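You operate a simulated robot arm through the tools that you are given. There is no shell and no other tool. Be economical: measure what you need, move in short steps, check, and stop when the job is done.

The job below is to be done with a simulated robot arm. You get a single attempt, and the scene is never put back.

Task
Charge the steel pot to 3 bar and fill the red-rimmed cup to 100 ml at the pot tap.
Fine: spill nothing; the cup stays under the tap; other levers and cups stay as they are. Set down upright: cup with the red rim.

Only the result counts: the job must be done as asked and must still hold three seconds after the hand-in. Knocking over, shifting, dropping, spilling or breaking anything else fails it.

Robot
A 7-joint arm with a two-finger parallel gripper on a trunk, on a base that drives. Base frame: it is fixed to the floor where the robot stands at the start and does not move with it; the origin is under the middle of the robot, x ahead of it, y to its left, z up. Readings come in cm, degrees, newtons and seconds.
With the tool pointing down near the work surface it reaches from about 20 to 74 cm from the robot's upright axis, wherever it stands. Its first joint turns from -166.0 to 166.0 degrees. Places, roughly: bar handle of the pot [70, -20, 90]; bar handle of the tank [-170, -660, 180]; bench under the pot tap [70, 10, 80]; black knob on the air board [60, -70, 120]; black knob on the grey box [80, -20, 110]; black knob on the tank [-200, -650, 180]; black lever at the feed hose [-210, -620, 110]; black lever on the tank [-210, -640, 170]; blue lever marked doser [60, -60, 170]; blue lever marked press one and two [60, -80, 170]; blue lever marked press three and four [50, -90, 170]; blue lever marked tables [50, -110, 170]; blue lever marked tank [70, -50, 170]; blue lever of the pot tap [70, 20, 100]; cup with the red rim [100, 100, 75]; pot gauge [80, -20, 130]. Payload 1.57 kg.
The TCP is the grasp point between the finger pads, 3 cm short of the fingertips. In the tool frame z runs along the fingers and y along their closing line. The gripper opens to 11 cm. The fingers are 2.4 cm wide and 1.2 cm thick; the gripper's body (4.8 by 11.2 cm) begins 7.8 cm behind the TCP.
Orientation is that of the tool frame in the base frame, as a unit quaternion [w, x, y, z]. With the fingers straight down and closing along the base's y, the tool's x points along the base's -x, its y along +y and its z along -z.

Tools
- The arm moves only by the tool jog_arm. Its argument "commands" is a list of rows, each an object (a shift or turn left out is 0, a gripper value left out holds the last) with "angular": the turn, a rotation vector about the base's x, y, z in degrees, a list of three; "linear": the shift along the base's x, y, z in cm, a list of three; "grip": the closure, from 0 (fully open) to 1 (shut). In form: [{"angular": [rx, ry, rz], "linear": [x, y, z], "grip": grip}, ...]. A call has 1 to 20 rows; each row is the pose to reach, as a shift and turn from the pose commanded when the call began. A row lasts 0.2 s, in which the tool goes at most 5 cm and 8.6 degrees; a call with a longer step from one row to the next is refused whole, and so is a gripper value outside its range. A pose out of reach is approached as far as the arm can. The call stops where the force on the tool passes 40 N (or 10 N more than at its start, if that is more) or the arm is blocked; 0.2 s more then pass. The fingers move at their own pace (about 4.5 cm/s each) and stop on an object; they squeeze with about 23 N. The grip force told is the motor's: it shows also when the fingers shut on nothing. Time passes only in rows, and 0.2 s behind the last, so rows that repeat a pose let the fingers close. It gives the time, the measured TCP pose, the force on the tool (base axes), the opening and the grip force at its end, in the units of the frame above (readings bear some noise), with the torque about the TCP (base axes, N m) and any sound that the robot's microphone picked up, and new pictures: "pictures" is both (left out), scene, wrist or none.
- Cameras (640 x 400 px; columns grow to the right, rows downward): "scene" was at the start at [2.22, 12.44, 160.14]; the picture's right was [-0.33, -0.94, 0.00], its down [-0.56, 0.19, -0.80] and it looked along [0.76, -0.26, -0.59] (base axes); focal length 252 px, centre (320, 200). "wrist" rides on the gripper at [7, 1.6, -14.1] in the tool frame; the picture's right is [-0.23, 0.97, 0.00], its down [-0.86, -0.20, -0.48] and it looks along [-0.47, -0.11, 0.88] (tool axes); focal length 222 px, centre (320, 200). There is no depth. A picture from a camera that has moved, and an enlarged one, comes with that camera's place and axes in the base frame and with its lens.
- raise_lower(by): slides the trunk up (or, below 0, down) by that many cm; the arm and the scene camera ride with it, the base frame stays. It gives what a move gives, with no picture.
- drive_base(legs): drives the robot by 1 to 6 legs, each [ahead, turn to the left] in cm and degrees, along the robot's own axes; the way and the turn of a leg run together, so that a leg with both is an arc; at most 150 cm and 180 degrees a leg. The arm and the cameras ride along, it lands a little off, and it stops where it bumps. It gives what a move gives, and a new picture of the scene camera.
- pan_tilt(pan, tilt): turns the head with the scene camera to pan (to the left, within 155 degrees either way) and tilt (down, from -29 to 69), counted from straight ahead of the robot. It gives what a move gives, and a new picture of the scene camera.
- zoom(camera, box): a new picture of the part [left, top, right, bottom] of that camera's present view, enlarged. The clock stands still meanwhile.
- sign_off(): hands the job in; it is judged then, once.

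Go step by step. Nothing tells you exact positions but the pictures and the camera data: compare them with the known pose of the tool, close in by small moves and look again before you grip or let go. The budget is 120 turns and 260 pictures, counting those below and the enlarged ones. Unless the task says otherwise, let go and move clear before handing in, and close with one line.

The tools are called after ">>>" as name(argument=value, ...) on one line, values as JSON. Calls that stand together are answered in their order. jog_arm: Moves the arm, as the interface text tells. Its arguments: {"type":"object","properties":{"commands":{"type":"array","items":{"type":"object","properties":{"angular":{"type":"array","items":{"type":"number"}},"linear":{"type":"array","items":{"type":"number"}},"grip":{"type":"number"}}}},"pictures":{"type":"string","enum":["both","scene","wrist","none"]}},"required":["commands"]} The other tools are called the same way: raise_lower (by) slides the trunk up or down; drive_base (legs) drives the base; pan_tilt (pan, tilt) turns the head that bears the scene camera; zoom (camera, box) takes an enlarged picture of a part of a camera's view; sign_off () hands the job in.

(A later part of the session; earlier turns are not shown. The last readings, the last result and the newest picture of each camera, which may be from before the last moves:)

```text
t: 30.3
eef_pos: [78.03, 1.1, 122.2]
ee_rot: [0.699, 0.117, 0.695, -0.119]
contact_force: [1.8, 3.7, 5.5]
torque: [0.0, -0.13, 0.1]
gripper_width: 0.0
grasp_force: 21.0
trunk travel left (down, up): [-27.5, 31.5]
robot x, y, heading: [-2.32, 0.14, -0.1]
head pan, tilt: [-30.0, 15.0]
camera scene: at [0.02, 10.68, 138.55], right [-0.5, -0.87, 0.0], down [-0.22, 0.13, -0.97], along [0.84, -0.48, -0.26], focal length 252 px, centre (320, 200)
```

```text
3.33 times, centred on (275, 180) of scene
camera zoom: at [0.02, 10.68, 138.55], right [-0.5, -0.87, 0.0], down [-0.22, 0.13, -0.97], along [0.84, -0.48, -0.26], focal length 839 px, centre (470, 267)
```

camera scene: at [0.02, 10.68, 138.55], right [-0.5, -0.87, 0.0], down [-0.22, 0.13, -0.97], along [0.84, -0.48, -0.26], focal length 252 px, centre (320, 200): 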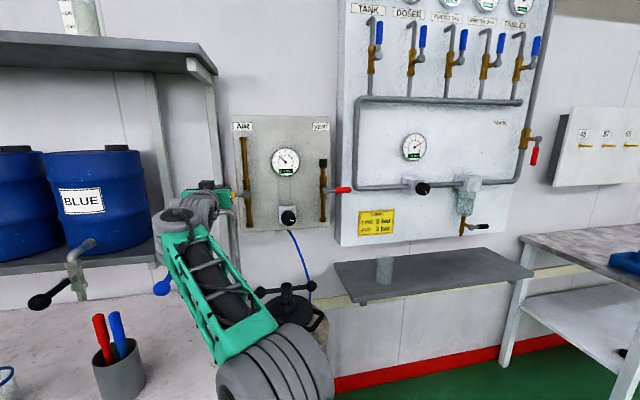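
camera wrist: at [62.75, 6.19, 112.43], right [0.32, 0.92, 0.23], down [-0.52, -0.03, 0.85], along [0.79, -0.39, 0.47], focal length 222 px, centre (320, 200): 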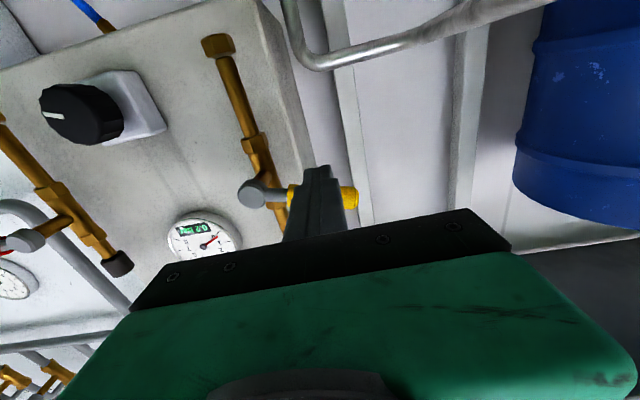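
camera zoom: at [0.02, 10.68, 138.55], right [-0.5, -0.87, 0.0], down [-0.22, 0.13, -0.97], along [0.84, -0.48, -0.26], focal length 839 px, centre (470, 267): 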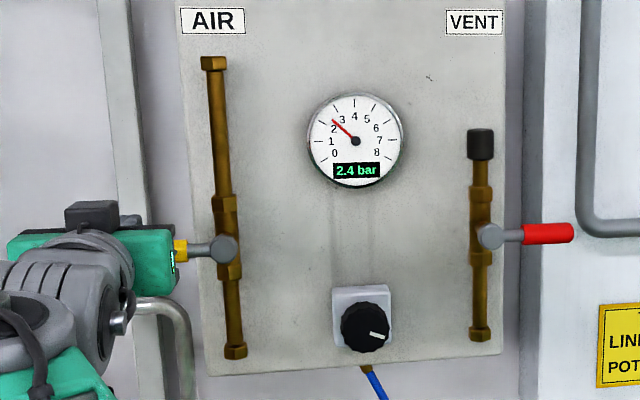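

Gauge still 2.4 with AIR shut. I'll repeat the withdrawal with finer steps.

>>> jog_arm(commands=[{"linear": [0, 0, 1]}, {"linear": [-4.2, 1.5, 1]}, {"linear": [-8.5, 3, 1]}, {"linear": [-9.8, -0.8, -1]}, {"linear": [-11.1, -4.5, -3]}, {"linear": [-12.4, -8, -5], "grip": 0.3}, {"linear": [-13.7, -11.3, -7.5], "grip": 0.3}, {"linear": [-15, -14, -10], "grip": 0.3}, {"linear": [-16.3, -16.4, -11.4], "grip": 0.3}, {"linear": [-16.3, -16.4, -11.4], "grip": 0.3}], pictures="both")

>>> zoom(camera="scene", box=[210, 120, 340, 240])

```text
t: 32.5
eef_pos: [61.75, -15.42, 110.82]
ee_rot: [0.697, 0.118, 0.697, -0.119]
contact_force: [0.0, -0.4, -0.3]
torque: [-0.02, -0.02, -0.01]
gripper_width: 7.7
grasp_force: 0.0
trunk travel left (down, up): [-27.5, 31.5]
robot x, y, heading: [-2.12, 0.05, 0.1]
head pan, tilt: [-30.0, 15.0]
camera scene: at [0.05, 10.62, 138.55], right [-0.5, -0.87, 0.0], down [-0.22, 0.13, -0.97], along [0.84, -0.48, -0.26], focal length 252 px, centre (320, 200)
camera wrist: at [49.03, -9.22, 103.83], right [0.32, 0.92, 0.23], down [-0.52, -0.03, 0.86], along [0.79, -0.39, 0.47], focal length 222 px, centre (320, 200)
```

scene: 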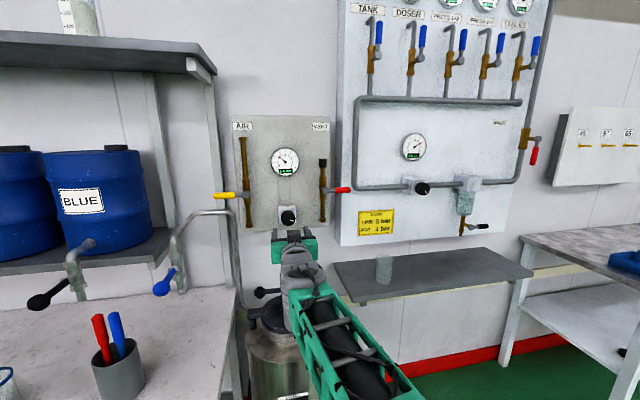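
wrist: 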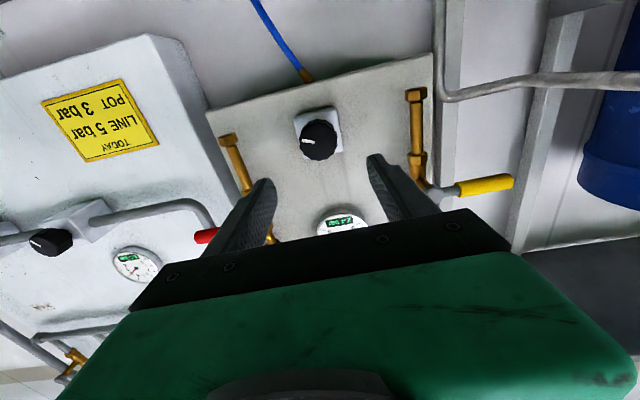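

```text
3.33 times, centred on (275, 180) of scene
camera zoom: at [0.05, 10.62, 138.55], right [-0.5, -0.87, 0.0], down [-0.22, 0.13, -0.97], along [0.84, -0.48, -0.26], focal length 839 px, centre (470, 267)
```

zoom: 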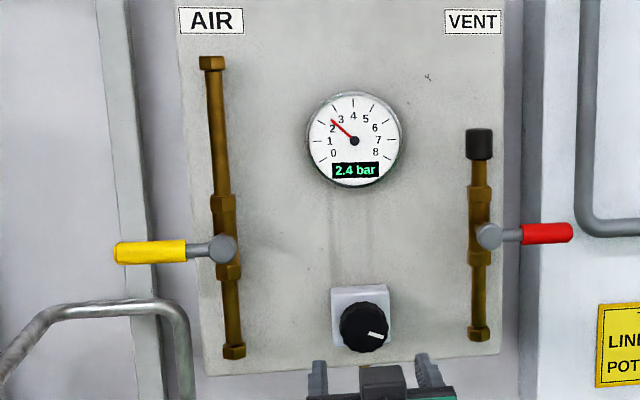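

The knob triangulates to n≈78, z 110.4, straight ahead of the tool. I'll pre-roll the hand 60° clockwise, advance over the knob and close on it.

>>> jog_arm(commands=[{"angular": [7.1, -2.5, 0], "linear": [0, 0, 0]}, {"angular": [14.2, -5, 0], "linear": [0, 0, -0.2]}, {"angular": [21.2, -7.4, 0], "linear": [0, 0, -0.4]}, {"angular": [28.3, -9.9, 0], "linear": [0, 0, -0.4]}, {"angular": [35.4, -12.4, 0], "linear": [0, 0, -0.4]}, {"angular": [42.5, -14.9, 0], "linear": [0, 0, -0.4]}, {"angular": [49.5, -17.3, 0], "linear": [0, 0, -0.4]}, {"angular": [56.6, -19.8, 0], "linear": [0, 0, -0.4]}, {"angular": [56.6, -19.8, 0], "linear": [4.2, -1.3, -0.4]}, {"angular": [56.6, -19.8, 0], "linear": [8.2, -2.7, -0.4]}], pictures="both")

>>> zoom(camera="scene", box=[210, 120, 340, 240])

```text
t: 34.7
eef_pos: [70.1, -18.12, 110.42]
ee_rot: [0.664, 0.451, 0.544, 0.246]
contact_force: [-0.5, -0.2, 0.3]
torque: [0.03, 0.01, -0.01]
gripper_width: 7.7
grasp_force: 0.1
trunk travel left (down, up): [-27.5, 31.5]
robot x, y, heading: [-2.0, 0.1, -0.1]
head pan, tilt: [-30.0, 15.0]
camera scene: at [0.04, 10.63, 138.55], right [-0.5, -0.87, 0.0], down [-0.22, 0.13, -0.97], along [0.84, -0.48, -0.26], focal length 252 px, centre (320, 200)
camera wrist: at [59.02, -7.05, 108.33], right [0.1, 0.27, 0.96], down [-0.73, -0.64, 0.26], along [0.68, -0.72, 0.14], focal length 222 px, centre (320, 200)
```

scene: 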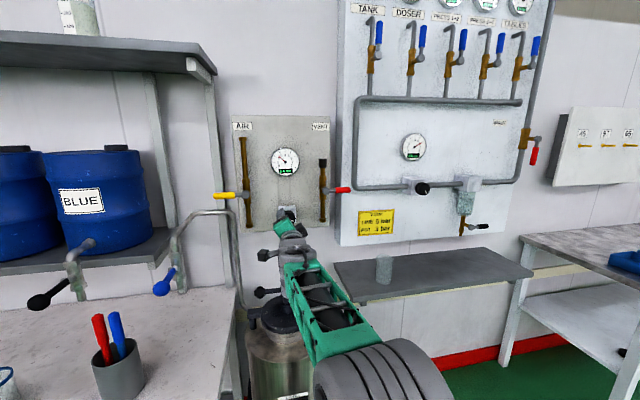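
wrist: 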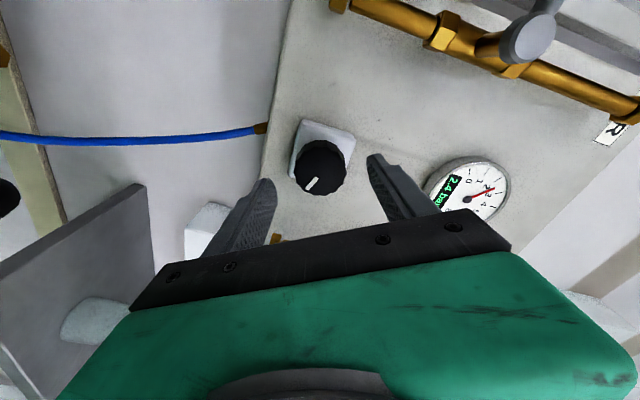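

```text
3.33 times, centred on (275, 180) of scene
camera zoom: at [0.04, 10.63, 138.55], right [-0.5, -0.87, 0.0], down [-0.22, 0.13, -0.97], along [0.84, -0.48, -0.26], focal length 839 px, centre (470, 267)
```

zoom: 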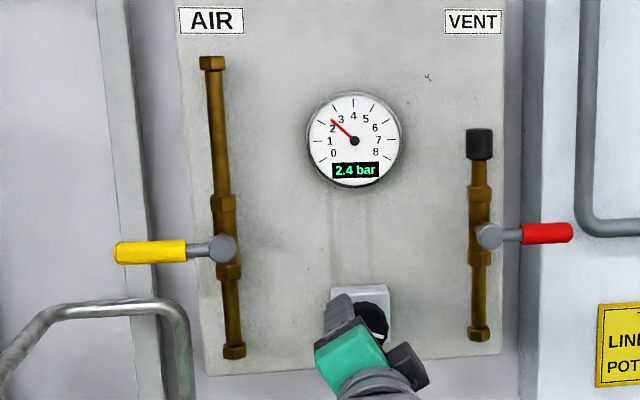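

The knob lies centred between the fingers. I'll advance the last 4 cm and close.

>>> jog_arm(commands=[{"linear": [2, -0.7, 0]}, {"linear": [3.8, -1.3, 0]}, {"linear": [3.8, -1.3, 0], "grip": 1}, {"linear": [3.8, -1.3, 0], "grip": 1}, {"linear": [3.8, -1.3, 0], "grip": 1}], pictures="wrist")

```text
t: 35.9
eef_pos: [73.97, -19.55, 110.37]
ee_rot: [0.663, 0.451, 0.545, 0.245]
contact_force: [0.9, -1.1, -1.4]
torque: [-0.14, -0.38, 0.15]
gripper_width: 4.74
grasp_force: 23.5
trunk travel left (down, up): [-27.5, 31.5]
robot x, y, heading: [-1.73, -0.11, 0.1]
head pan, tilt: [-30.0, 15.0]
camera wrist: at [62.84, -8.39, 108.29], right [0.1, 0.27, 0.96], down [-0.73, -0.63, 0.26], along [0.68, -0.72, 0.14], focal length 222 px, centre (320, 200)
```

wrist: 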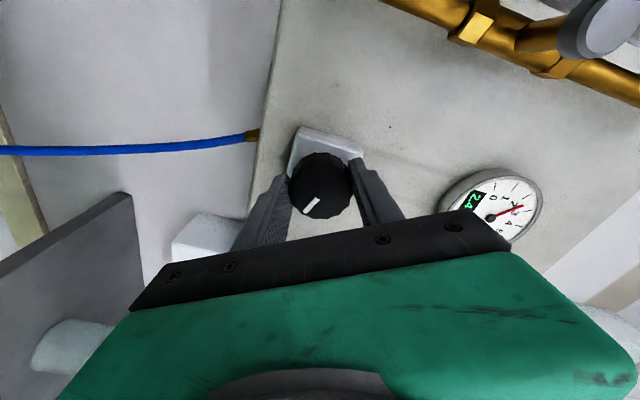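

Firm grip at 4.7 cm. I'll turn the knob counter-clockwise by 120° and watch.

>>> jog_arm(commands=[{"angular": [-7.55, 2.64, 0]}, {"angular": [-15.1, 5.29, 0]}, {"angular": [-22.65, 7.93, 0]}, {"angular": [-30.2, 10.58, 0]}, {"angular": [-37.75, 13.22, 0]}, {"angular": [-45.3, 15.86, 0]}, {"angular": [-52.85, 18.5, 0]}, {"angular": [-60.4, 21.15, 0]}, {"angular": [-67.95, 23.8, 0]}, {"angular": [-75.5, 26.44, 0]}, {"angular": [-83.05, 29.1, 0]}, {"angular": [-90.6, 31.7, 0]}, {"angular": [-98.15, 34.4, 0]}, {"angular": [-105.7, 37, 0]}, {"angular": [-113.25, 39.66, 0]}], pictures="both")

```text
t: 39.1
eef_pos: [73.8, -19.76, 110.44]
ee_rot: [0.545, -0.245, 0.663, -0.452]
contact_force: [-0.5, -26.0, 1.1]
torque: [2.19, -0.35, 0.95]
gripper_width: 4.76
grasp_force: 45.0
trunk travel left (down, up): [-27.5, 31.5]
robot x, y, heading: [-1.94, -0.6, -0.4]
head pan, tilt: [-30.0, 15.0]
camera scene: at [0.09, 10.22, 138.59], right [-0.5, -0.86, 0.0], down [-0.22, 0.13, -0.97], along [0.83, -0.49, -0.26], focal length 252 px, centre (320, 200)
camera wrist: at [58.76, -20.02, 105.56], right [0.23, 0.65, -0.73], down [-0.24, 0.76, 0.6], along [0.94, 0.04, 0.33], focal length 222 px, centre (320, 200)
```

scene: 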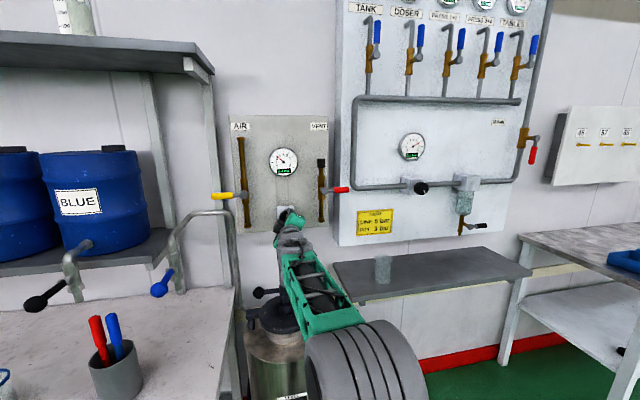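
wrist: 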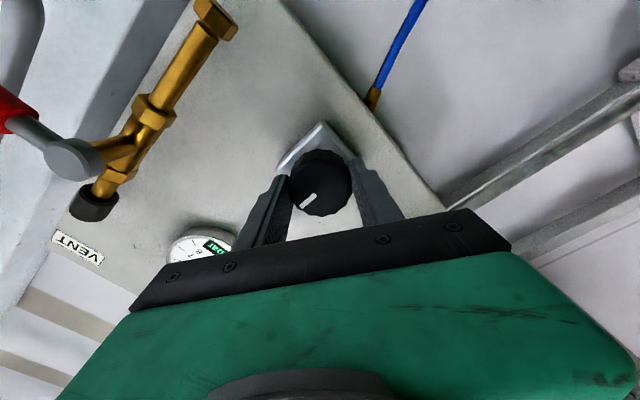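

The knob followed most of the turn and now resists. I'll let go, back off and read its pointer.

>>> jog_arm(commands=[{"angular": [4, -1.4, 0], "grip": 0.3}, {"angular": [4, -1.4, 0], "grip": 0.3}, {"angular": [4, -1.4, 0], "grip": 0.3}, {"linear": [-4, 1.4, 0], "angular": [4, -1.4, 0]}, {"linear": [-8, 2.8, 0], "angular": [4, -1.4, 0]}, {"linear": [-9, 3.1, -4], "angular": [4, -1.4, 0]}], pictures="wrist")

>>> zoom(camera="scene", box=[210, 120, 340, 240])

```text
t: 40.5
eef_pos: [64.8, -16.41, 106.39]
ee_rot: [0.561, -0.221, 0.671, -0.432]
contact_force: [-1.3, 0.5, 0.1]
torque: [0.03, 0.04, 0.0]
gripper_width: 7.7
grasp_force: 0.1
trunk travel left (down, up): [-27.5, 31.5]
robot x, y, heading: [-2.03, -0.1, 0.3]
head pan, tilt: [-30.0, 15.0]
camera wrist: at [49.88, -16.26, 101.11], right [0.24, 0.69, -0.68], down [-0.26, 0.72, 0.64], along [0.94, 0.02, 0.35], focal length 222 px, centre (320, 200)
```

wrist: 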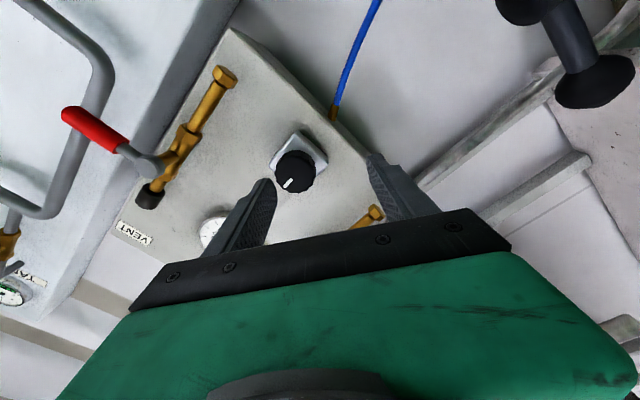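

```text
3.33 times, centred on (275, 180) of scene
camera zoom: at [0.01, 10.61, 138.55], right [-0.5, -0.87, 0.0], down [-0.22, 0.13, -0.97], along [0.84, -0.48, -0.26], focal length 839 px, centre (470, 267)
```

zoom: 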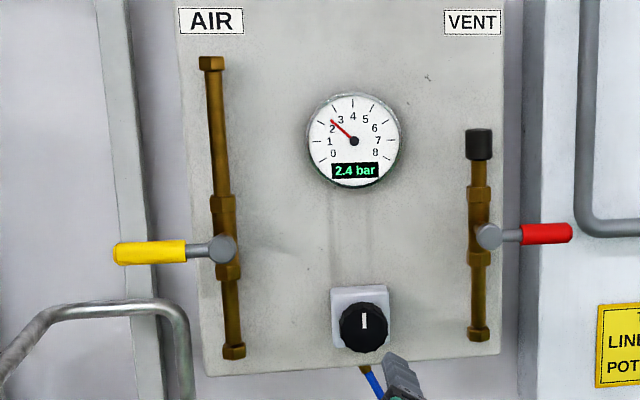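

The pointer now points straight up. I'll go back to the AIR handle, crack it open slightly, and see where the gauge settles.

>>> jog_arm(commands=[{"angular": [7.5, -2.6, 0], "linear": [-1, 0.3, 1], "grip": 1}, {"angular": [15, -5.2, 0], "linear": [-0.5, 3, 2], "grip": 1}, {"angular": [22.6, -7.9, 0], "linear": [0.5, 6.5, 4], "grip": 1}, {"angular": [30.1, -10.5, 0], "linear": [1.7, 10, 6], "grip": 1}, {"angular": [37.6, -13.1, 0], "linear": [3, 13.5, 8], "grip": 1}, {"angular": [45.2, -15.8, 0], "linear": [4.5, 17, 8], "grip": 1}, {"angular": [52.7, -18.4, 0], "linear": [6, 19, 8], "grip": 1}, {"angular": [52.7, -18.4, 0], "linear": [9.7, 17.6, 8], "grip": 1}, {"angular": [52.7, -18.4, 0], "linear": [12.8, 16.5, 8], "grip": 1}], pictures="both")

```text
t: 42.5
eef_pos: [77.79, 0.12, 114.45]
ee_rot: [0.697, 0.119, 0.697, -0.119]
contact_force: [-0.4, 0.8, 0.2]
torque: [0.0, 0.04, -0.03]
gripper_width: 0.02
grasp_force: 21.0
trunk travel left (down, up): [-27.5, 31.5]
robot x, y, heading: [-1.94, 0.27, -0.4]
head pan, tilt: [-30.0, 15.0]
camera scene: at [0.05, 10.6, 138.55], right [-0.5, -0.87, 0.0], down [-0.22, 0.13, -0.97], along [0.84, -0.48, -0.26], focal length 252 px, centre (320, 200)
camera wrist: at [64.93, 6.26, 107.42], right [0.32, 0.92, 0.23], down [-0.52, -0.03, 0.86], along [0.79, -0.39, 0.46], focal length 222 px, centre (320, 200)
```

scene: 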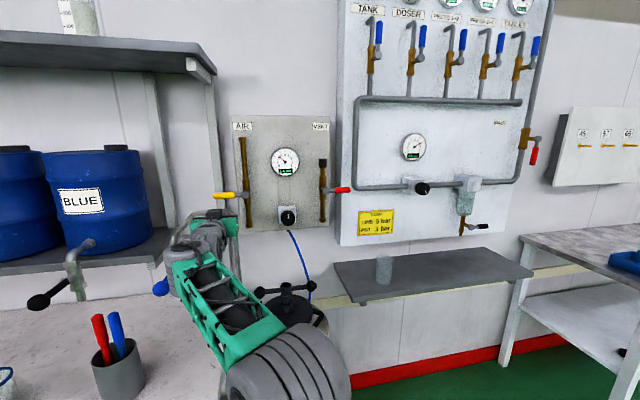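
wrist: 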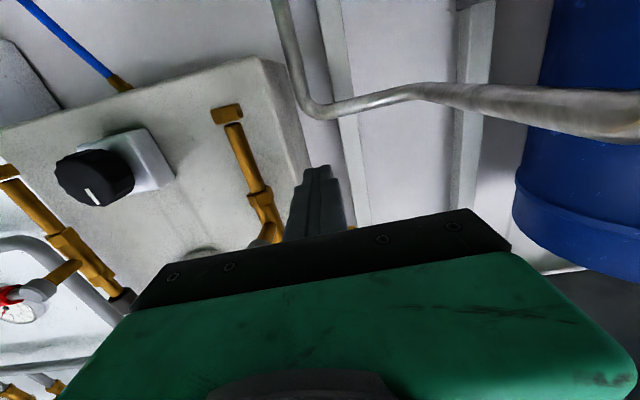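

Fingers are under the handle. I'll crack it open like before and read.

>>> jog_arm(commands=[{"linear": [0, 0, 2]}, {"linear": [0, 0, 4]}, {"linear": [0, 0, 5.2]}, {"linear": [0, 0, 5.2]}, {"linear": [0, 0, 5.2]}], pictures="none")

>>> zoom(camera="scene", box=[210, 120, 340, 240])

```text
t: 43.7
eef_pos: [77.78, 0.11, 119.53]
ee_rot: [0.697, 0.119, 0.697, -0.119]
contact_force: [0.6, 1.6, -4.1]
torque: [0.07, 0.02, 0.04]
gripper_width: 0.0
grasp_force: 21.3
trunk travel left (down, up): [-27.5, 31.5]
robot x, y, heading: [-2.08, 0.1, 0.0]
head pan, tilt: [-30.0, 15.0]
```

```text
3.33 times, centred on (275, 180) of scene
camera zoom: at [0.1, 10.61, 138.55], right [-0.5, -0.87, 0.0], down [-0.22, 0.13, -0.97], along [0.84, -0.48, -0.26], focal length 839 px, centre (470, 267)
```

zoom: 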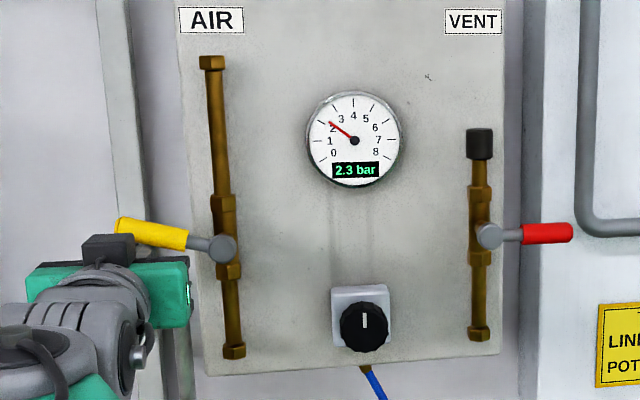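

The pressure now falls slowly, so this regulator relieves and its setpoint is below 2.3. That makes tuning safe; I'll swing the AIR handle fully up.

>>> jog_arm(commands=[{"linear": [-0.1, -0.3, 1.8]}, {"linear": [-0.26, -0.75, 3.4]}, {"linear": [-0.56, -1.6, 4.8]}, {"linear": [-0.96, -2.7, 5.9]}, {"linear": [-1.45, -4.15, 6.7]}, {"linear": [-1.7, -4.9, 6.9]}], pictures="both")

>>> zoom(camera="scene", box=[210, 120, 340, 240])

```text
t: 45.1
eef_pos: [76.03, -4.6, 126.33]
ee_rot: [0.697, 0.117, 0.698, -0.118]
contact_force: [5.2, 4.1, -1.2]
torque: [0.04, -0.03, 0.13]
gripper_width: 0.03
grasp_force: 21.8
trunk travel left (down, up): [-27.5, 31.5]
robot x, y, heading: [-2.09, 0.29, -0.1]
head pan, tilt: [-30.0, 15.0]
camera scene: at [0.14, 10.68, 138.55], right [-0.5, -0.87, 0.0], down [-0.22, 0.13, -0.97], along [0.84, -0.48, -0.26], focal length 252 px, centre (320, 200)
camera wrist: at [63.22, 1.52, 119.45], right [0.32, 0.92, 0.23], down [-0.52, -0.03, 0.86], along [0.79, -0.39, 0.47], focal length 222 px, centre (320, 200)
```

scene: 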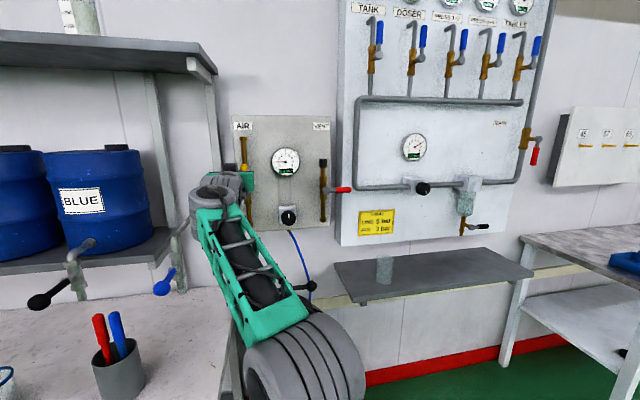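
wrist: 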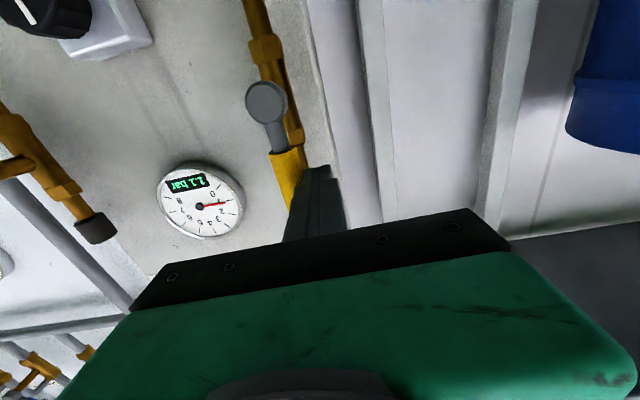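

```text
3.33 times, centred on (275, 180) of scene
camera zoom: at [0.14, 10.68, 138.55], right [-0.5, -0.87, 0.0], down [-0.22, 0.13, -0.97], along [0.84, -0.48, -0.26], focal length 839 px, centre (470, 267)
```

zoom: 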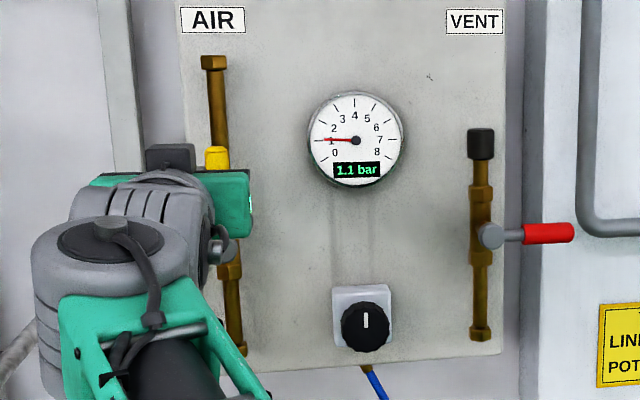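

AIR is fully open and the pot is settling downward. Now back to the knob, hand pre-rolled counter-clockwise so I can raise the setpoint clockwise.

>>> jog_arm(commands=[{"linear": [-3, 2, 0]}, {"linear": [-7.2, 3.2, 0]}, {"linear": [-10, 1, -2], "angular": [-7.1, 2.5, 0], "grip": 0.3}, {"linear": [-11.5, -2, -5], "angular": [-14.2, 5, 0], "grip": 0.3}, {"linear": [-12.5, -5, -8], "angular": [-21.2, 7.4, 0], "grip": 0.3}, {"linear": [-13.2, -7.5, -11], "angular": [-28.3, 9.9, 0], "grip": 0.3}, {"linear": [-13.8, -9.5, -14], "angular": [-35.4, 12.4, 0], "grip": 0.3}, {"linear": [-13.8, -10.9, -16], "angular": [-42.5, 14.9, 0], "grip": 0.3}, {"linear": [-12.7, -11.3, -16], "angular": [-49.5, 17.3, 0], "grip": 0.3}, {"linear": [-11.8, -11.6, -16], "angular": [-56.6, 19.8, 0], "grip": 0.3}, {"linear": [-7.8, -13, -16], "angular": [-56.6, 19.8, 0], "grip": 0.3}], pictures="both")

>>> zoom(camera="scene", box=[210, 120, 340, 240])

```text
t: 47.5
eef_pos: [68.0, -17.83, 110.6]
ee_rot: [0.544, -0.246, 0.663, -0.452]
contact_force: [-0.2, 0.2, 0.4]
torque: [0.02, 0.04, 0.0]
gripper_width: 7.7
grasp_force: 0.1
trunk travel left (down, up): [-27.5, 31.5]
robot x, y, heading: [-2.18, 0.29, 0.0]
head pan, tilt: [-30.0, 15.0]
camera scene: at [0.01, 10.61, 138.55], right [-0.5, -0.87, 0.0], down [-0.22, 0.13, -0.97], along [0.84, -0.48, -0.26], focal length 252 px, centre (320, 200)
camera wrist: at [53.05, -18.13, 105.67], right [0.23, 0.64, -0.73], down [-0.24, 0.76, 0.6], along [0.94, 0.04, 0.33], focal length 222 px, centre (320, 200)
```

scene: 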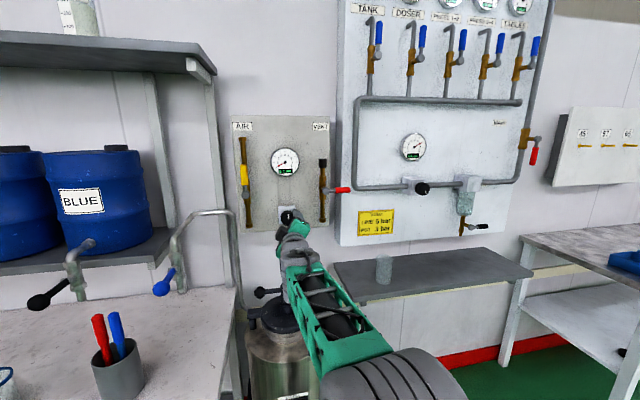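
wrist: 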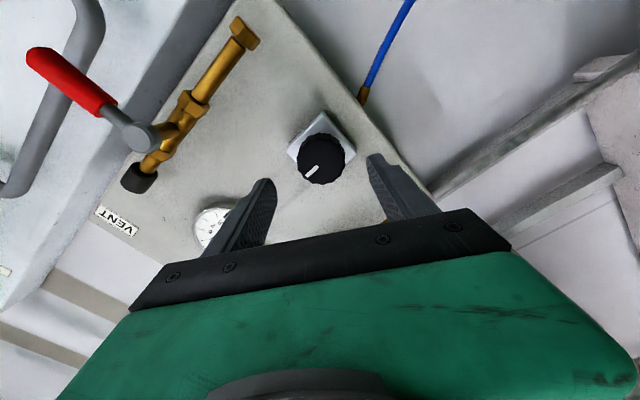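

```text
3.33 times, centred on (275, 180) of scene
camera zoom: at [0.01, 10.61, 138.55], right [-0.5, -0.87, 0.0], down [-0.22, 0.13, -0.97], along [0.84, -0.48, -0.26], focal length 839 px, centre (470, 267)
```

zoom: 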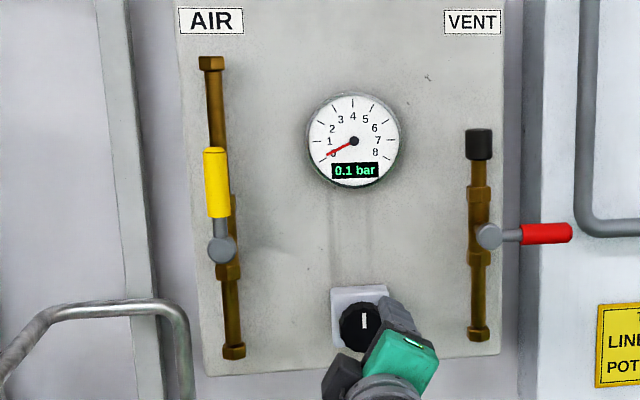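

Pointer up is zero, and the pot is down to 0.1 bar. I'll grip the knob and turn it clockwise 45°, then read.

>>> jog_arm(commands=[{"linear": [3, -1, -0.2]}, {"linear": [5.8, -1.9, -0.2]}, {"linear": [5.8, -1.9, -0.2], "grip": 1}, {"linear": [5.8, -1.9, -0.2], "grip": 1}, {"linear": [5.8, -1.9, -0.2], "grip": 1}, {"linear": [5.8, -1.9, -0.2], "angular": [7.1, -2.5, 0]}, {"linear": [5.8, -1.9, -0.2], "angular": [14.2, -5, 0]}, {"linear": [5.8, -1.9, -0.2], "angular": [21.2, -7.4, 0]}, {"linear": [5.8, -1.9, -0.2], "angular": [28.3, -9.9, 0]}, {"linear": [5.8, -1.9, -0.2], "angular": [35.4, -12.4, 0]}, {"linear": [5.8, -1.9, -0.2], "angular": [42.5, -14.9, 0]}, {"linear": [5.8, -1.9, -0.2], "angular": [42.5, -14.9, 0]}, {"linear": [5.8, -1.9, -0.2], "angular": [42.5, -14.9, 0]}, {"linear": [5.8, -1.9, -0.2], "angular": [42.5, -14.9, 0]}], pictures="wrist")

>>> zoom(camera="scene", box=[210, 120, 340, 240])

```text
t: 50.5
eef_pos: [73.76, -19.76, 110.48]
ee_rot: [0.677, 0.027, 0.705, -0.209]
contact_force: [17.7, -10.8, 24.0]
torque: [0.02, -0.01, 0.97]
gripper_width: 4.73
grasp_force: 45.5
trunk travel left (down, up): [-27.5, 31.5]
robot x, y, heading: [-1.72, 0.21, 0.2]
head pan, tilt: [-30.0, 15.0]
camera wrist: at [60.52, -15.32, 103.31], right [0.33, 0.94, -0.03], down [-0.45, 0.18, 0.88], along [0.83, -0.28, 0.48], focal length 222 px, centre (320, 200)
```

wrist: 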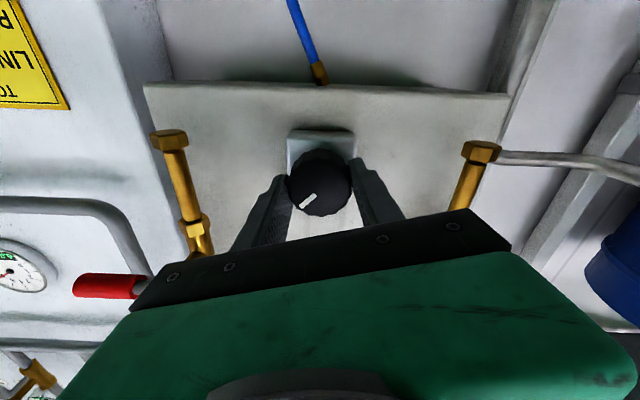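

```text
3.33 times, centred on (275, 180) of scene
camera zoom: at [0.05, 10.51, 138.57], right [-0.5, -0.87, 0.0], down [-0.22, 0.13, -0.97], along [0.84, -0.48, -0.26], focal length 839 px, centre (470, 267)
```

zoom: 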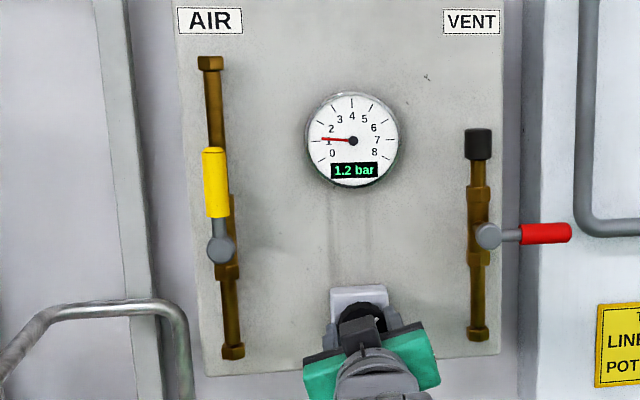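

It reads 1.2 bar at 45°. I'll wait a second to see whether that is settled.

>>> jog_arm(commands=[{}, {}, {}, {}, {}], pictures="none")

>>> zoom(camera="scene", box=[260, 140, 310, 180])

```text
t: 51.7
eef_pos: [73.91, -19.81, 110.53]
ee_rot: [0.677, 0.027, 0.705, -0.208]
contact_force: [16.8, -11.2, 24.0]
torque: [0.02, 0.01, 1.01]
gripper_width: 4.75
grasp_force: 45.0
trunk travel left (down, up): [-27.5, 31.5]
robot x, y, heading: [-1.78, 0.09, 0.1]
head pan, tilt: [-30.0, 15.0]
```

```text
10.00 times, centred on (285, 160) of scene
camera zoom: at [0.03, 10.5, 138.56], right [-0.5, -0.87, 0.0], down [-0.22, 0.13, -0.97], along [0.84, -0.48, -0.26], focal length 2518 px, centre (670, 600)
```

zoom: 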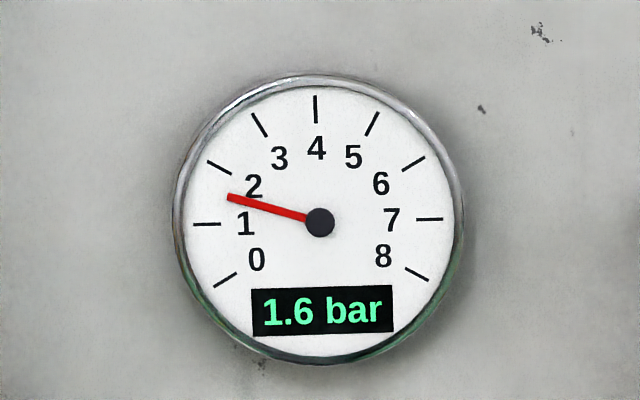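

Still rising slowly; I'll wait two more seconds.

>>> jog_arm(commands=[{}, {}, {}, {}, {}, {}, {}, {}, {}, {}], pictures="none")

>>> zoom(camera="scene", box=[260, 140, 310, 180])

```text
t: 53.9
eef_pos: [73.82, -19.74, 110.45]
ee_rot: [0.677, 0.027, 0.705, -0.208]
contact_force: [15.1, -13.0, 24.8]
torque: [0.0, 0.04, 0.92]
gripper_width: 4.75
grasp_force: 45.4
trunk travel left (down, up): [-27.5, 31.5]
robot x, y, heading: [-2.16, -0.02, -0.1]
head pan, tilt: [-30.0, 15.0]
```

```text
10.00 times, centred on (285, 160) of scene
camera zoom: at [0.03, 10.45, 138.57], right [-0.5, -0.87, 0.0], down [-0.22, 0.13, -0.97], along [0.84, -0.48, -0.26], focal length 2518 px, centre (670, 600)
```

zoom: 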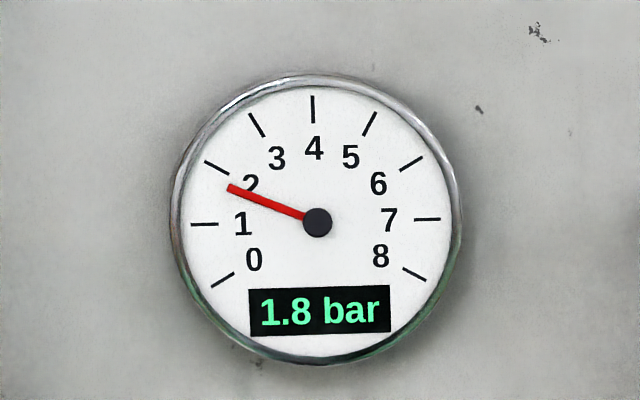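

It is converging near 1.85 bar at 45°, so 3 bar needs about 28° more. I'll add 26° and wait.

>>> jog_arm(commands=[{"angular": [8, -2.8, 0]}, {"angular": [16, -5.6, 0]}, {"angular": [24.5, -8.6, 0]}, {"angular": [24.5, -8.6, 0]}, {"angular": [24.5, -8.6, 0]}, {"angular": [24.5, -8.6, 0]}, {"angular": [24.5, -8.6, 0]}, {"angular": [24.5, -8.6, 0]}, {"angular": [24.5, -8.6, 0]}, {"angular": [24.5, -8.6, 0]}, {"angular": [24.5, -8.6, 0]}, {"angular": [24.5, -8.6, 0]}, {"angular": [24.5, -8.6, 0]}, {"angular": [24.5, -8.6, 0]}, {"angular": [24.5, -8.6, 0]}, {"angular": [24.5, -8.6, 0]}, {"angular": [24.5, -8.6, 0]}, {"angular": [24.5, -8.6, 0]}, {"angular": [24.5, -8.6, 0]}, {"angular": [24.5, -8.6, 0]}], pictures="none")

>>> zoom(camera="scene", box=[260, 140, 310, 180])

```text
refused: row 3 steps farther than a row can; nothing moved
```

```text
10.00 times, centred on (285, 160) of scene
camera zoom: at [0.03, 10.45, 138.57], right [-0.5, -0.87, 0.0], down [-0.22, 0.13, -0.97], along [0.84, -0.48, -0.26], focal length 2518 px, centre (670, 600)
```

zoom: 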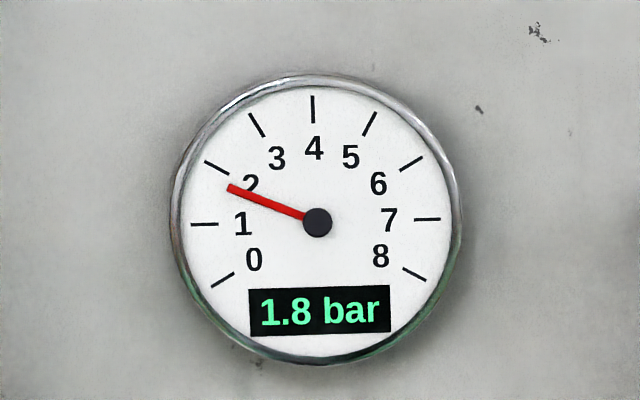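

Same turn with slightly smaller steps.

>>> jog_arm(commands=[{"angular": [6.2, -2.2, 0]}, {"angular": [12.4, -4.3, 0]}, {"angular": [18.5, -6.5, 0]}, {"angular": [24.5, -8.6, 0]}, {"angular": [24.5, -8.6, 0]}, {"angular": [24.5, -8.6, 0]}, {"angular": [24.5, -8.6, 0]}, {"angular": [24.5, -8.6, 0]}, {"angular": [24.5, -8.6, 0]}, {"angular": [24.5, -8.6, 0]}, {"angular": [24.5, -8.6, 0]}, {"angular": [24.5, -8.6, 0]}, {"angular": [24.5, -8.6, 0]}, {"angular": [24.5, -8.6, 0]}, {"angular": [24.5, -8.6, 0]}, {"angular": [24.5, -8.6, 0]}, {"angular": [24.5, -8.6, 0]}, {"angular": [24.5, -8.6, 0]}, {"angular": [24.5, -8.6, 0]}, {"angular": [24.5, -8.6, 0]}], pictures="none")

>>> zoom(camera="scene", box=[260, 140, 310, 180])

```text
t: 58.1
eef_pos: [73.81, -19.79, 110.5]
ee_rot: [0.707, 0.185, 0.681, -0.051]
contact_force: [16.6, -13.1, 23.0]
torque: [-0.14, -0.43, 1.11]
gripper_width: 4.78
grasp_force: 45.3
trunk travel left (down, up): [-27.5, 31.5]
robot x, y, heading: [-2.27, -0.31, -0.3]
head pan, tilt: [-30.0, 15.0]
```

```text
10.00 times, centred on (285, 160) of scene
camera zoom: at [0.03, 10.42, 138.57], right [-0.5, -0.87, 0.0], down [-0.22, 0.13, -0.97], along [0.84, -0.48, -0.26], focal length 2518 px, centre (670, 600)
```

zoom: 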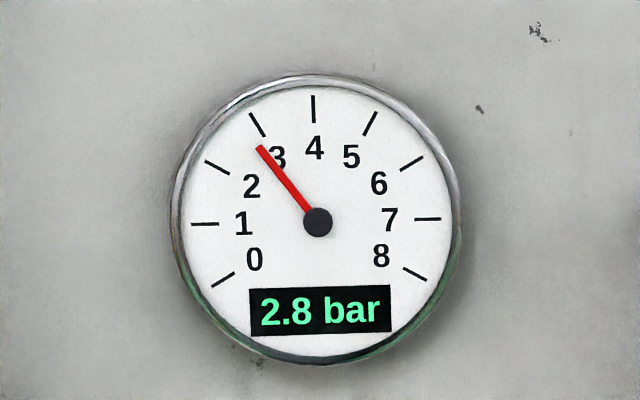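

2.8 bar; I'll wait two more seconds for the final value.

>>> jog_arm(commands=[{}, {}, {}, {}, {}, {}, {}, {}, {}, {}, {}, {}], pictures="none")

>>> zoom(camera="scene", box=[260, 140, 310, 180])

```text
t: 60.7
eef_pos: [73.83, -19.89, 110.5]
ee_rot: [0.707, 0.185, 0.681, -0.05]
contact_force: [15.7, -12.3, 22.7]
torque: [-0.12, -0.45, 1.12]
gripper_width: 4.74
grasp_force: 45.0
trunk travel left (down, up): [-27.5, 31.5]
robot x, y, heading: [-1.83, -0.19, -0.1]
head pan, tilt: [-30.0, 15.0]
```

```text
10.00 times, centred on (285, 160) of scene
camera zoom: at [0.02, 10.41, 138.56], right [-0.5, -0.87, 0.0], down [-0.22, 0.13, -0.97], along [0.84, -0.48, -0.26], focal length 2518 px, centre (670, 600)
```

zoom: 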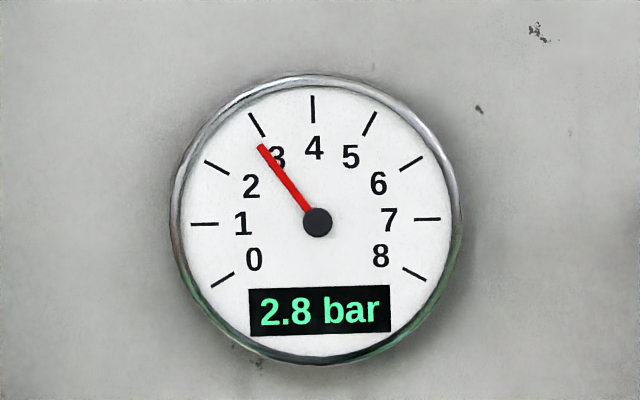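

Settled at 2.8; about 4.5° more.

>>> jog_arm(commands=[{"angular": [4.2, -1.5, 0]}, {"angular": [4.2, -1.5, 0]}, {"angular": [4.2, -1.5, 0]}, {"angular": [4.2, -1.5, 0]}, {"angular": [4.2, -1.5, 0]}, {"angular": [4.2, -1.5, 0]}, {"angular": [4.2, -1.5, 0]}, {"angular": [4.2, -1.5, 0]}, {"angular": [4.2, -1.5, 0]}, {"angular": [4.2, -1.5, 0]}, {"angular": [4.2, -1.5, 0]}, {"angular": [4.2, -1.5, 0]}, {"angular": [4.2, -1.5, 0]}, {"angular": [4.2, -1.5, 0]}], pictures="none")

>>> zoom(camera="scene", box=[260, 140, 310, 180])

```text
t: 63.7
eef_pos: [73.76, -19.8, 110.43]
ee_rot: [0.708, 0.211, 0.674, -0.023]
contact_force: [17.2, -11.0, 22.5]
torque: [-0.18, -0.53, 1.07]
gripper_width: 4.73
grasp_force: 45.2
trunk travel left (down, up): [-27.5, 31.5]
robot x, y, heading: [-2.1, -0.16, -0.0]
head pan, tilt: [-30.0, 15.0]
```

```text
10.00 times, centred on (285, 160) of scene
camera zoom: at [0.03, 10.4, 138.56], right [-0.5, -0.87, 0.0], down [-0.22, 0.13, -0.97], along [0.84, -0.48, -0.26], focal length 2518 px, centre (670, 600)
```

zoom: 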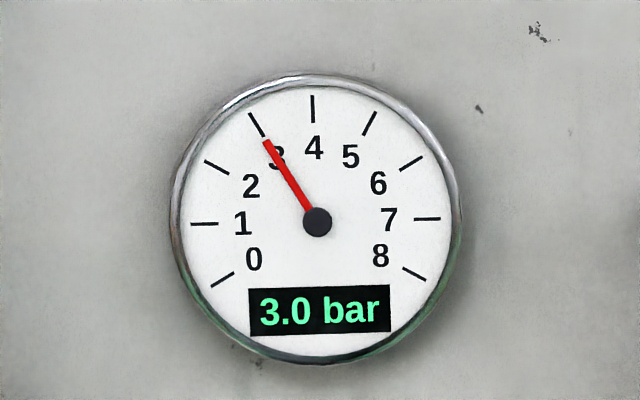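

3.0 bar. I'll release, back off, and confirm it stays.

>>> jog_arm(commands=[{"grip": 0.3}, {"grip": 0.3}, {"grip": 0.3}, {"linear": [-4, 1.4, 0], "grip": 0.3}, {"linear": [-8, 2.8, 0]}, {"linear": [-12, 4.2, 0], "angular": [-7, 2.5, 0]}, {"linear": [-16, 5.6, 0], "angular": [-14.6, 5.1, 0]}, {"linear": [-20, 7, 0], "angular": [-14.6, 5.1, 0]}], pictures="both")

>>> zoom(camera="scene", box=[210, 120, 340, 240])

```text
t: 65.5
eef_pos: [53.94, -12.68, 110.19]
ee_rot: [0.697, 0.118, 0.697, -0.119]
contact_force: [0.4, -0.1, 0.0]
torque: [-0.03, -0.01, -0.05]
gripper_width: 7.73
grasp_force: 0.1
trunk travel left (down, up): [-27.5, 31.5]
robot x, y, heading: [-2.55, 0.09, 0.0]
head pan, tilt: [-30.0, 15.0]
camera scene: at [0.06, 10.49, 138.55], right [-0.5, -0.87, 0.0], down [-0.22, 0.13, -0.97], along [0.84, -0.48, -0.26], focal length 252 px, centre (320, 200)
camera wrist: at [41.13, -6.47, 103.29], right [0.32, 0.92, 0.23], down [-0.52, -0.03, 0.86], along [0.79, -0.39, 0.47], focal length 222 px, centre (320, 200)
```

scene: 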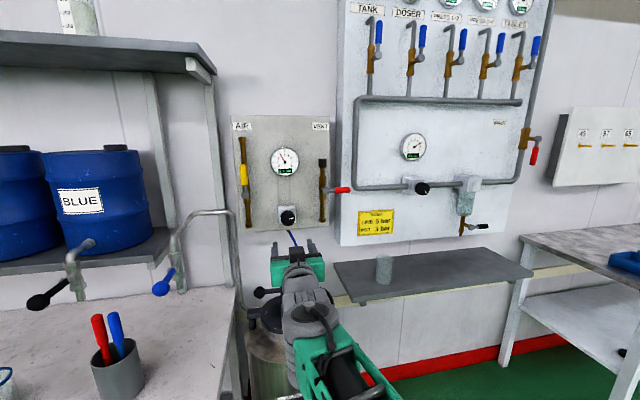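
wrist: 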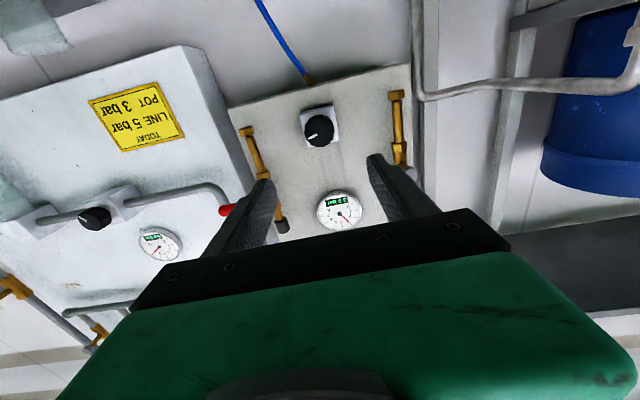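

```text
3.33 times, centred on (275, 180) of scene
camera zoom: at [0.06, 10.49, 138.55], right [-0.5, -0.87, 0.0], down [-0.22, 0.13, -0.97], along [0.84, -0.48, -0.26], focal length 839 px, centre (470, 267)
```

zoom: 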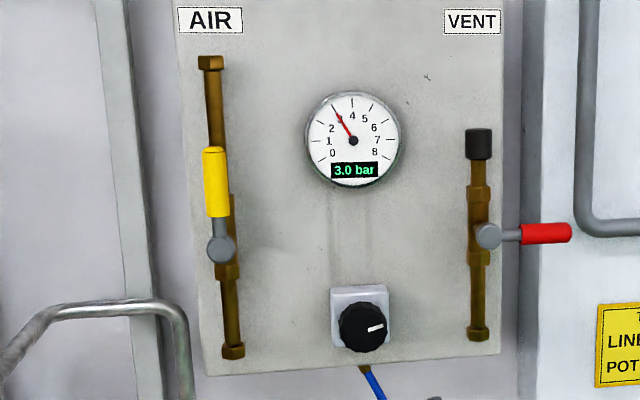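

The pot holds at 3.0 bar with AIR open. Next, the tap and cup: I'll measure them from this low viewpoint.

>>> pan_tilt(pan=20, tilt=25)

>>> zoom(camera="scene", box=[300, 120, 480, 300])

>>> zoom(camera="scene", box=[160, 140, 360, 300])

```text
t: 66.7
eef_pos: [53.99, -12.74, 110.25]
ee_rot: [0.697, 0.118, 0.697, -0.118]
contact_force: [0.0, 0.0, -0.2]
torque: [0.02, 0.0, 0.02]
gripper_width: 7.71
grasp_force: 0.0
trunk travel left (down, up): [-27.5, 31.5]
robot x, y, heading: [-2.16, -0.22, 0.1]
head pan, tilt: [20.0, 25.0]
camera scene: at [0.6, 18.31, 136.93], right [0.34, -0.94, 0.0], down [-0.4, -0.14, -0.91], along [0.85, 0.31, -0.42], focal length 252 px, centre (320, 200)
```

scene: 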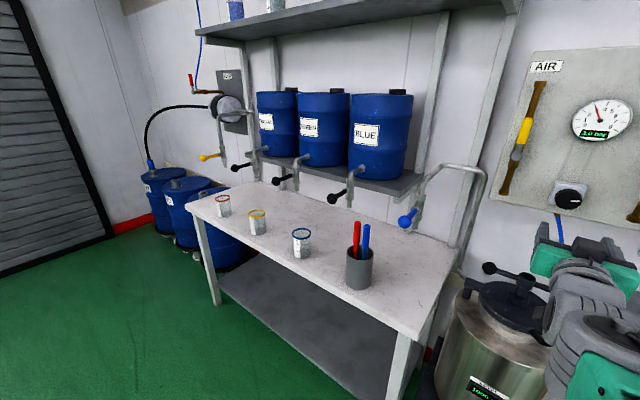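

```text
2.22 times, centred on (390, 210) of scene
camera zoom: at [0.6, 18.31, 136.93], right [0.34, -0.94, 0.0], down [-0.4, -0.14, -0.91], along [0.85, 0.31, -0.42], focal length 560 px, centre (164, 178)
```

zoom: 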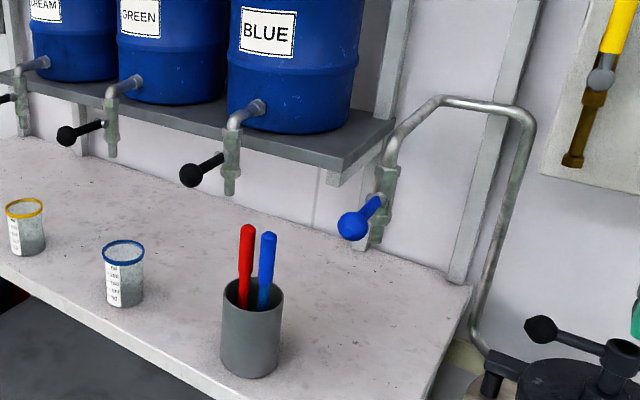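

```text
2.50 times, centred on (260, 220) of scene
camera zoom: at [0.6, 18.31, 136.93], right [0.34, -0.94, 0.0], down [-0.4, -0.14, -0.91], along [0.85, 0.31, -0.42], focal length 630 px, centre (470, 150)
```

zoom: 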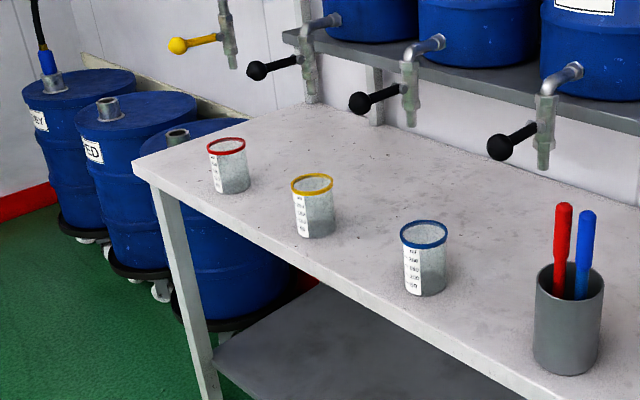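

Measured: red cup at about (91.7, 103, rim z 84.6), bench z≈75; spout mouth at (76, 13, 94); its lever ball sticks out toward me at (63, 17, 103). I'll back off and drive along the bench to face the red cup.

>>> drive_base(legs=[[-15, 0], [0, 70.7], [115, 0], [0, -90]])

```text
t: 80.3
eef_pos: [70.11, 76.73, 110.29]
ee_rot: [0.667, 0.234, 0.667, -0.234]
contact_force: [0.8, 0.7, 0.0]
torque: [-0.03, -0.04, 0.0]
gripper_width: 7.7
grasp_force: 0.1
trunk travel left (down, up): [-27.5, 31.5]
robot x, y, heading: [21.35, 107.18, -19.3]
head pan, tilt: [20.0, 25.0]
camera scene: at [30.2, 123.81, 136.93], right [0.01, -1.0, 0.0], down [-0.42, 0.0, -0.91], along [0.91, 0.01, -0.42], focal length 252 px, centre (320, 200)
```

scene: 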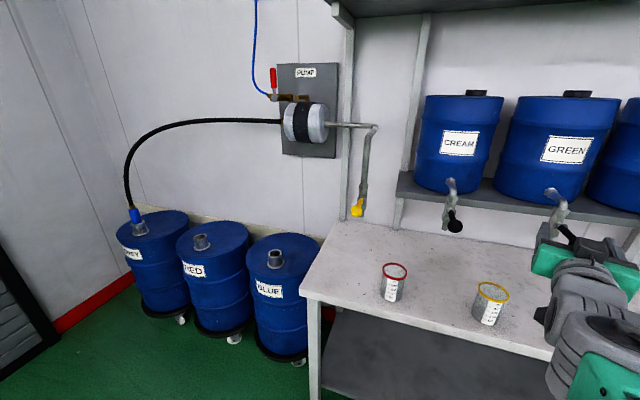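

I'm now facing the bench beside the red cup. I'll lower the trunk 20 cm, then set the tool 25° below horizontal in front of the cup.

>>> raise_lower(by=-18)

>>> jog_arm(commands=[{"linear": [-2, 3.5, 0], "angular": [3, 5.5, 4.8], "grip": 0.1}, {"linear": [-1.5, 8, 0], "angular": [6.1, 11, 9.6], "grip": 0.1}, {"linear": [0, 12, 0], "angular": [9.1, 16.5, 14.4]}, {"linear": [1, 16, 0], "angular": [12.2, 22.1, 19.2]}, {"linear": [2.5, 20, 0], "angular": [12.2, 22.1, 19.2]}, {"linear": [4, 24, -1], "angular": [12.2, 22.1, 19.2]}, {"linear": [6, 28, -2], "angular": [12.2, 22.1, 19.2]}, {"linear": [7.5, 31, -4], "angular": [12.2, 22.1, 19.2]}], pictures="both")

```text
t: 82.3
eef_pos: [70.22, 76.75, 92.25]
ee_rot: [0.667, 0.235, 0.667, -0.235]
contact_force: [0.5, -0.2, 0.1]
torque: [0.03, 0.03, -0.01]
gripper_width: 7.69
grasp_force: 0.1
trunk travel left (down, up): [-9.5, 49.5]
robot x, y, heading: [21.24, 107.61, -19.5]
head pan, tilt: [20.0, 25.0]
```

```text
t: 84.1
eef_pos: [77.57, 107.77, 88.27]
ee_rot: [0.529, 0.141, 0.832, -0.09]
contact_force: [0.0, 0.5, -1.0]
torque: [0.0, 0.02, 0.04]
gripper_width: 9.91
grasp_force: 0.0
trunk travel left (down, up): [-9.5, 49.5]
robot x, y, heading: [21.63, 107.1, -19.5]
head pan, tilt: [20.0, 25.0]
camera scene: at [30.17, 123.78, 118.93], right [0.01, -1.0, 0.0], down [-0.42, 0.0, -0.91], along [0.91, 0.01, -0.42], focal length 252 px, centre (320, 200)
camera wrist: at [63.26, 114.51, 87.97], right [0.41, 0.89, 0.21], down [-0.13, -0.17, 0.98], along [0.9, -0.43, 0.05], focal length 222 px, centre (320, 200)
```

scene: 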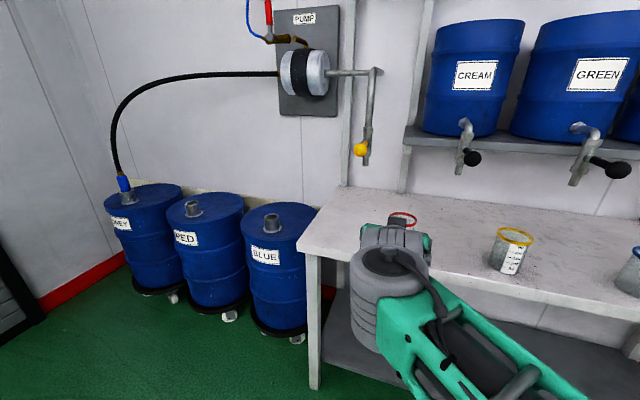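
wrist: 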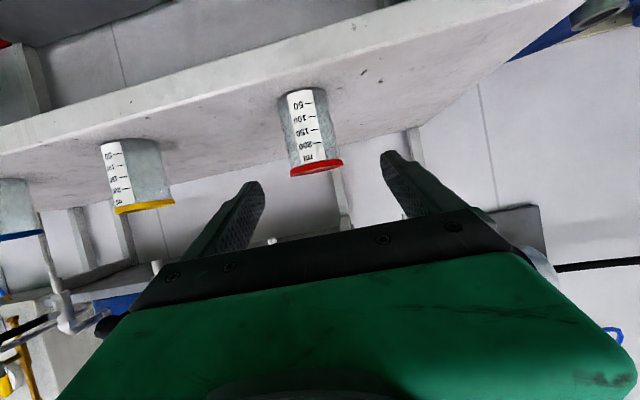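

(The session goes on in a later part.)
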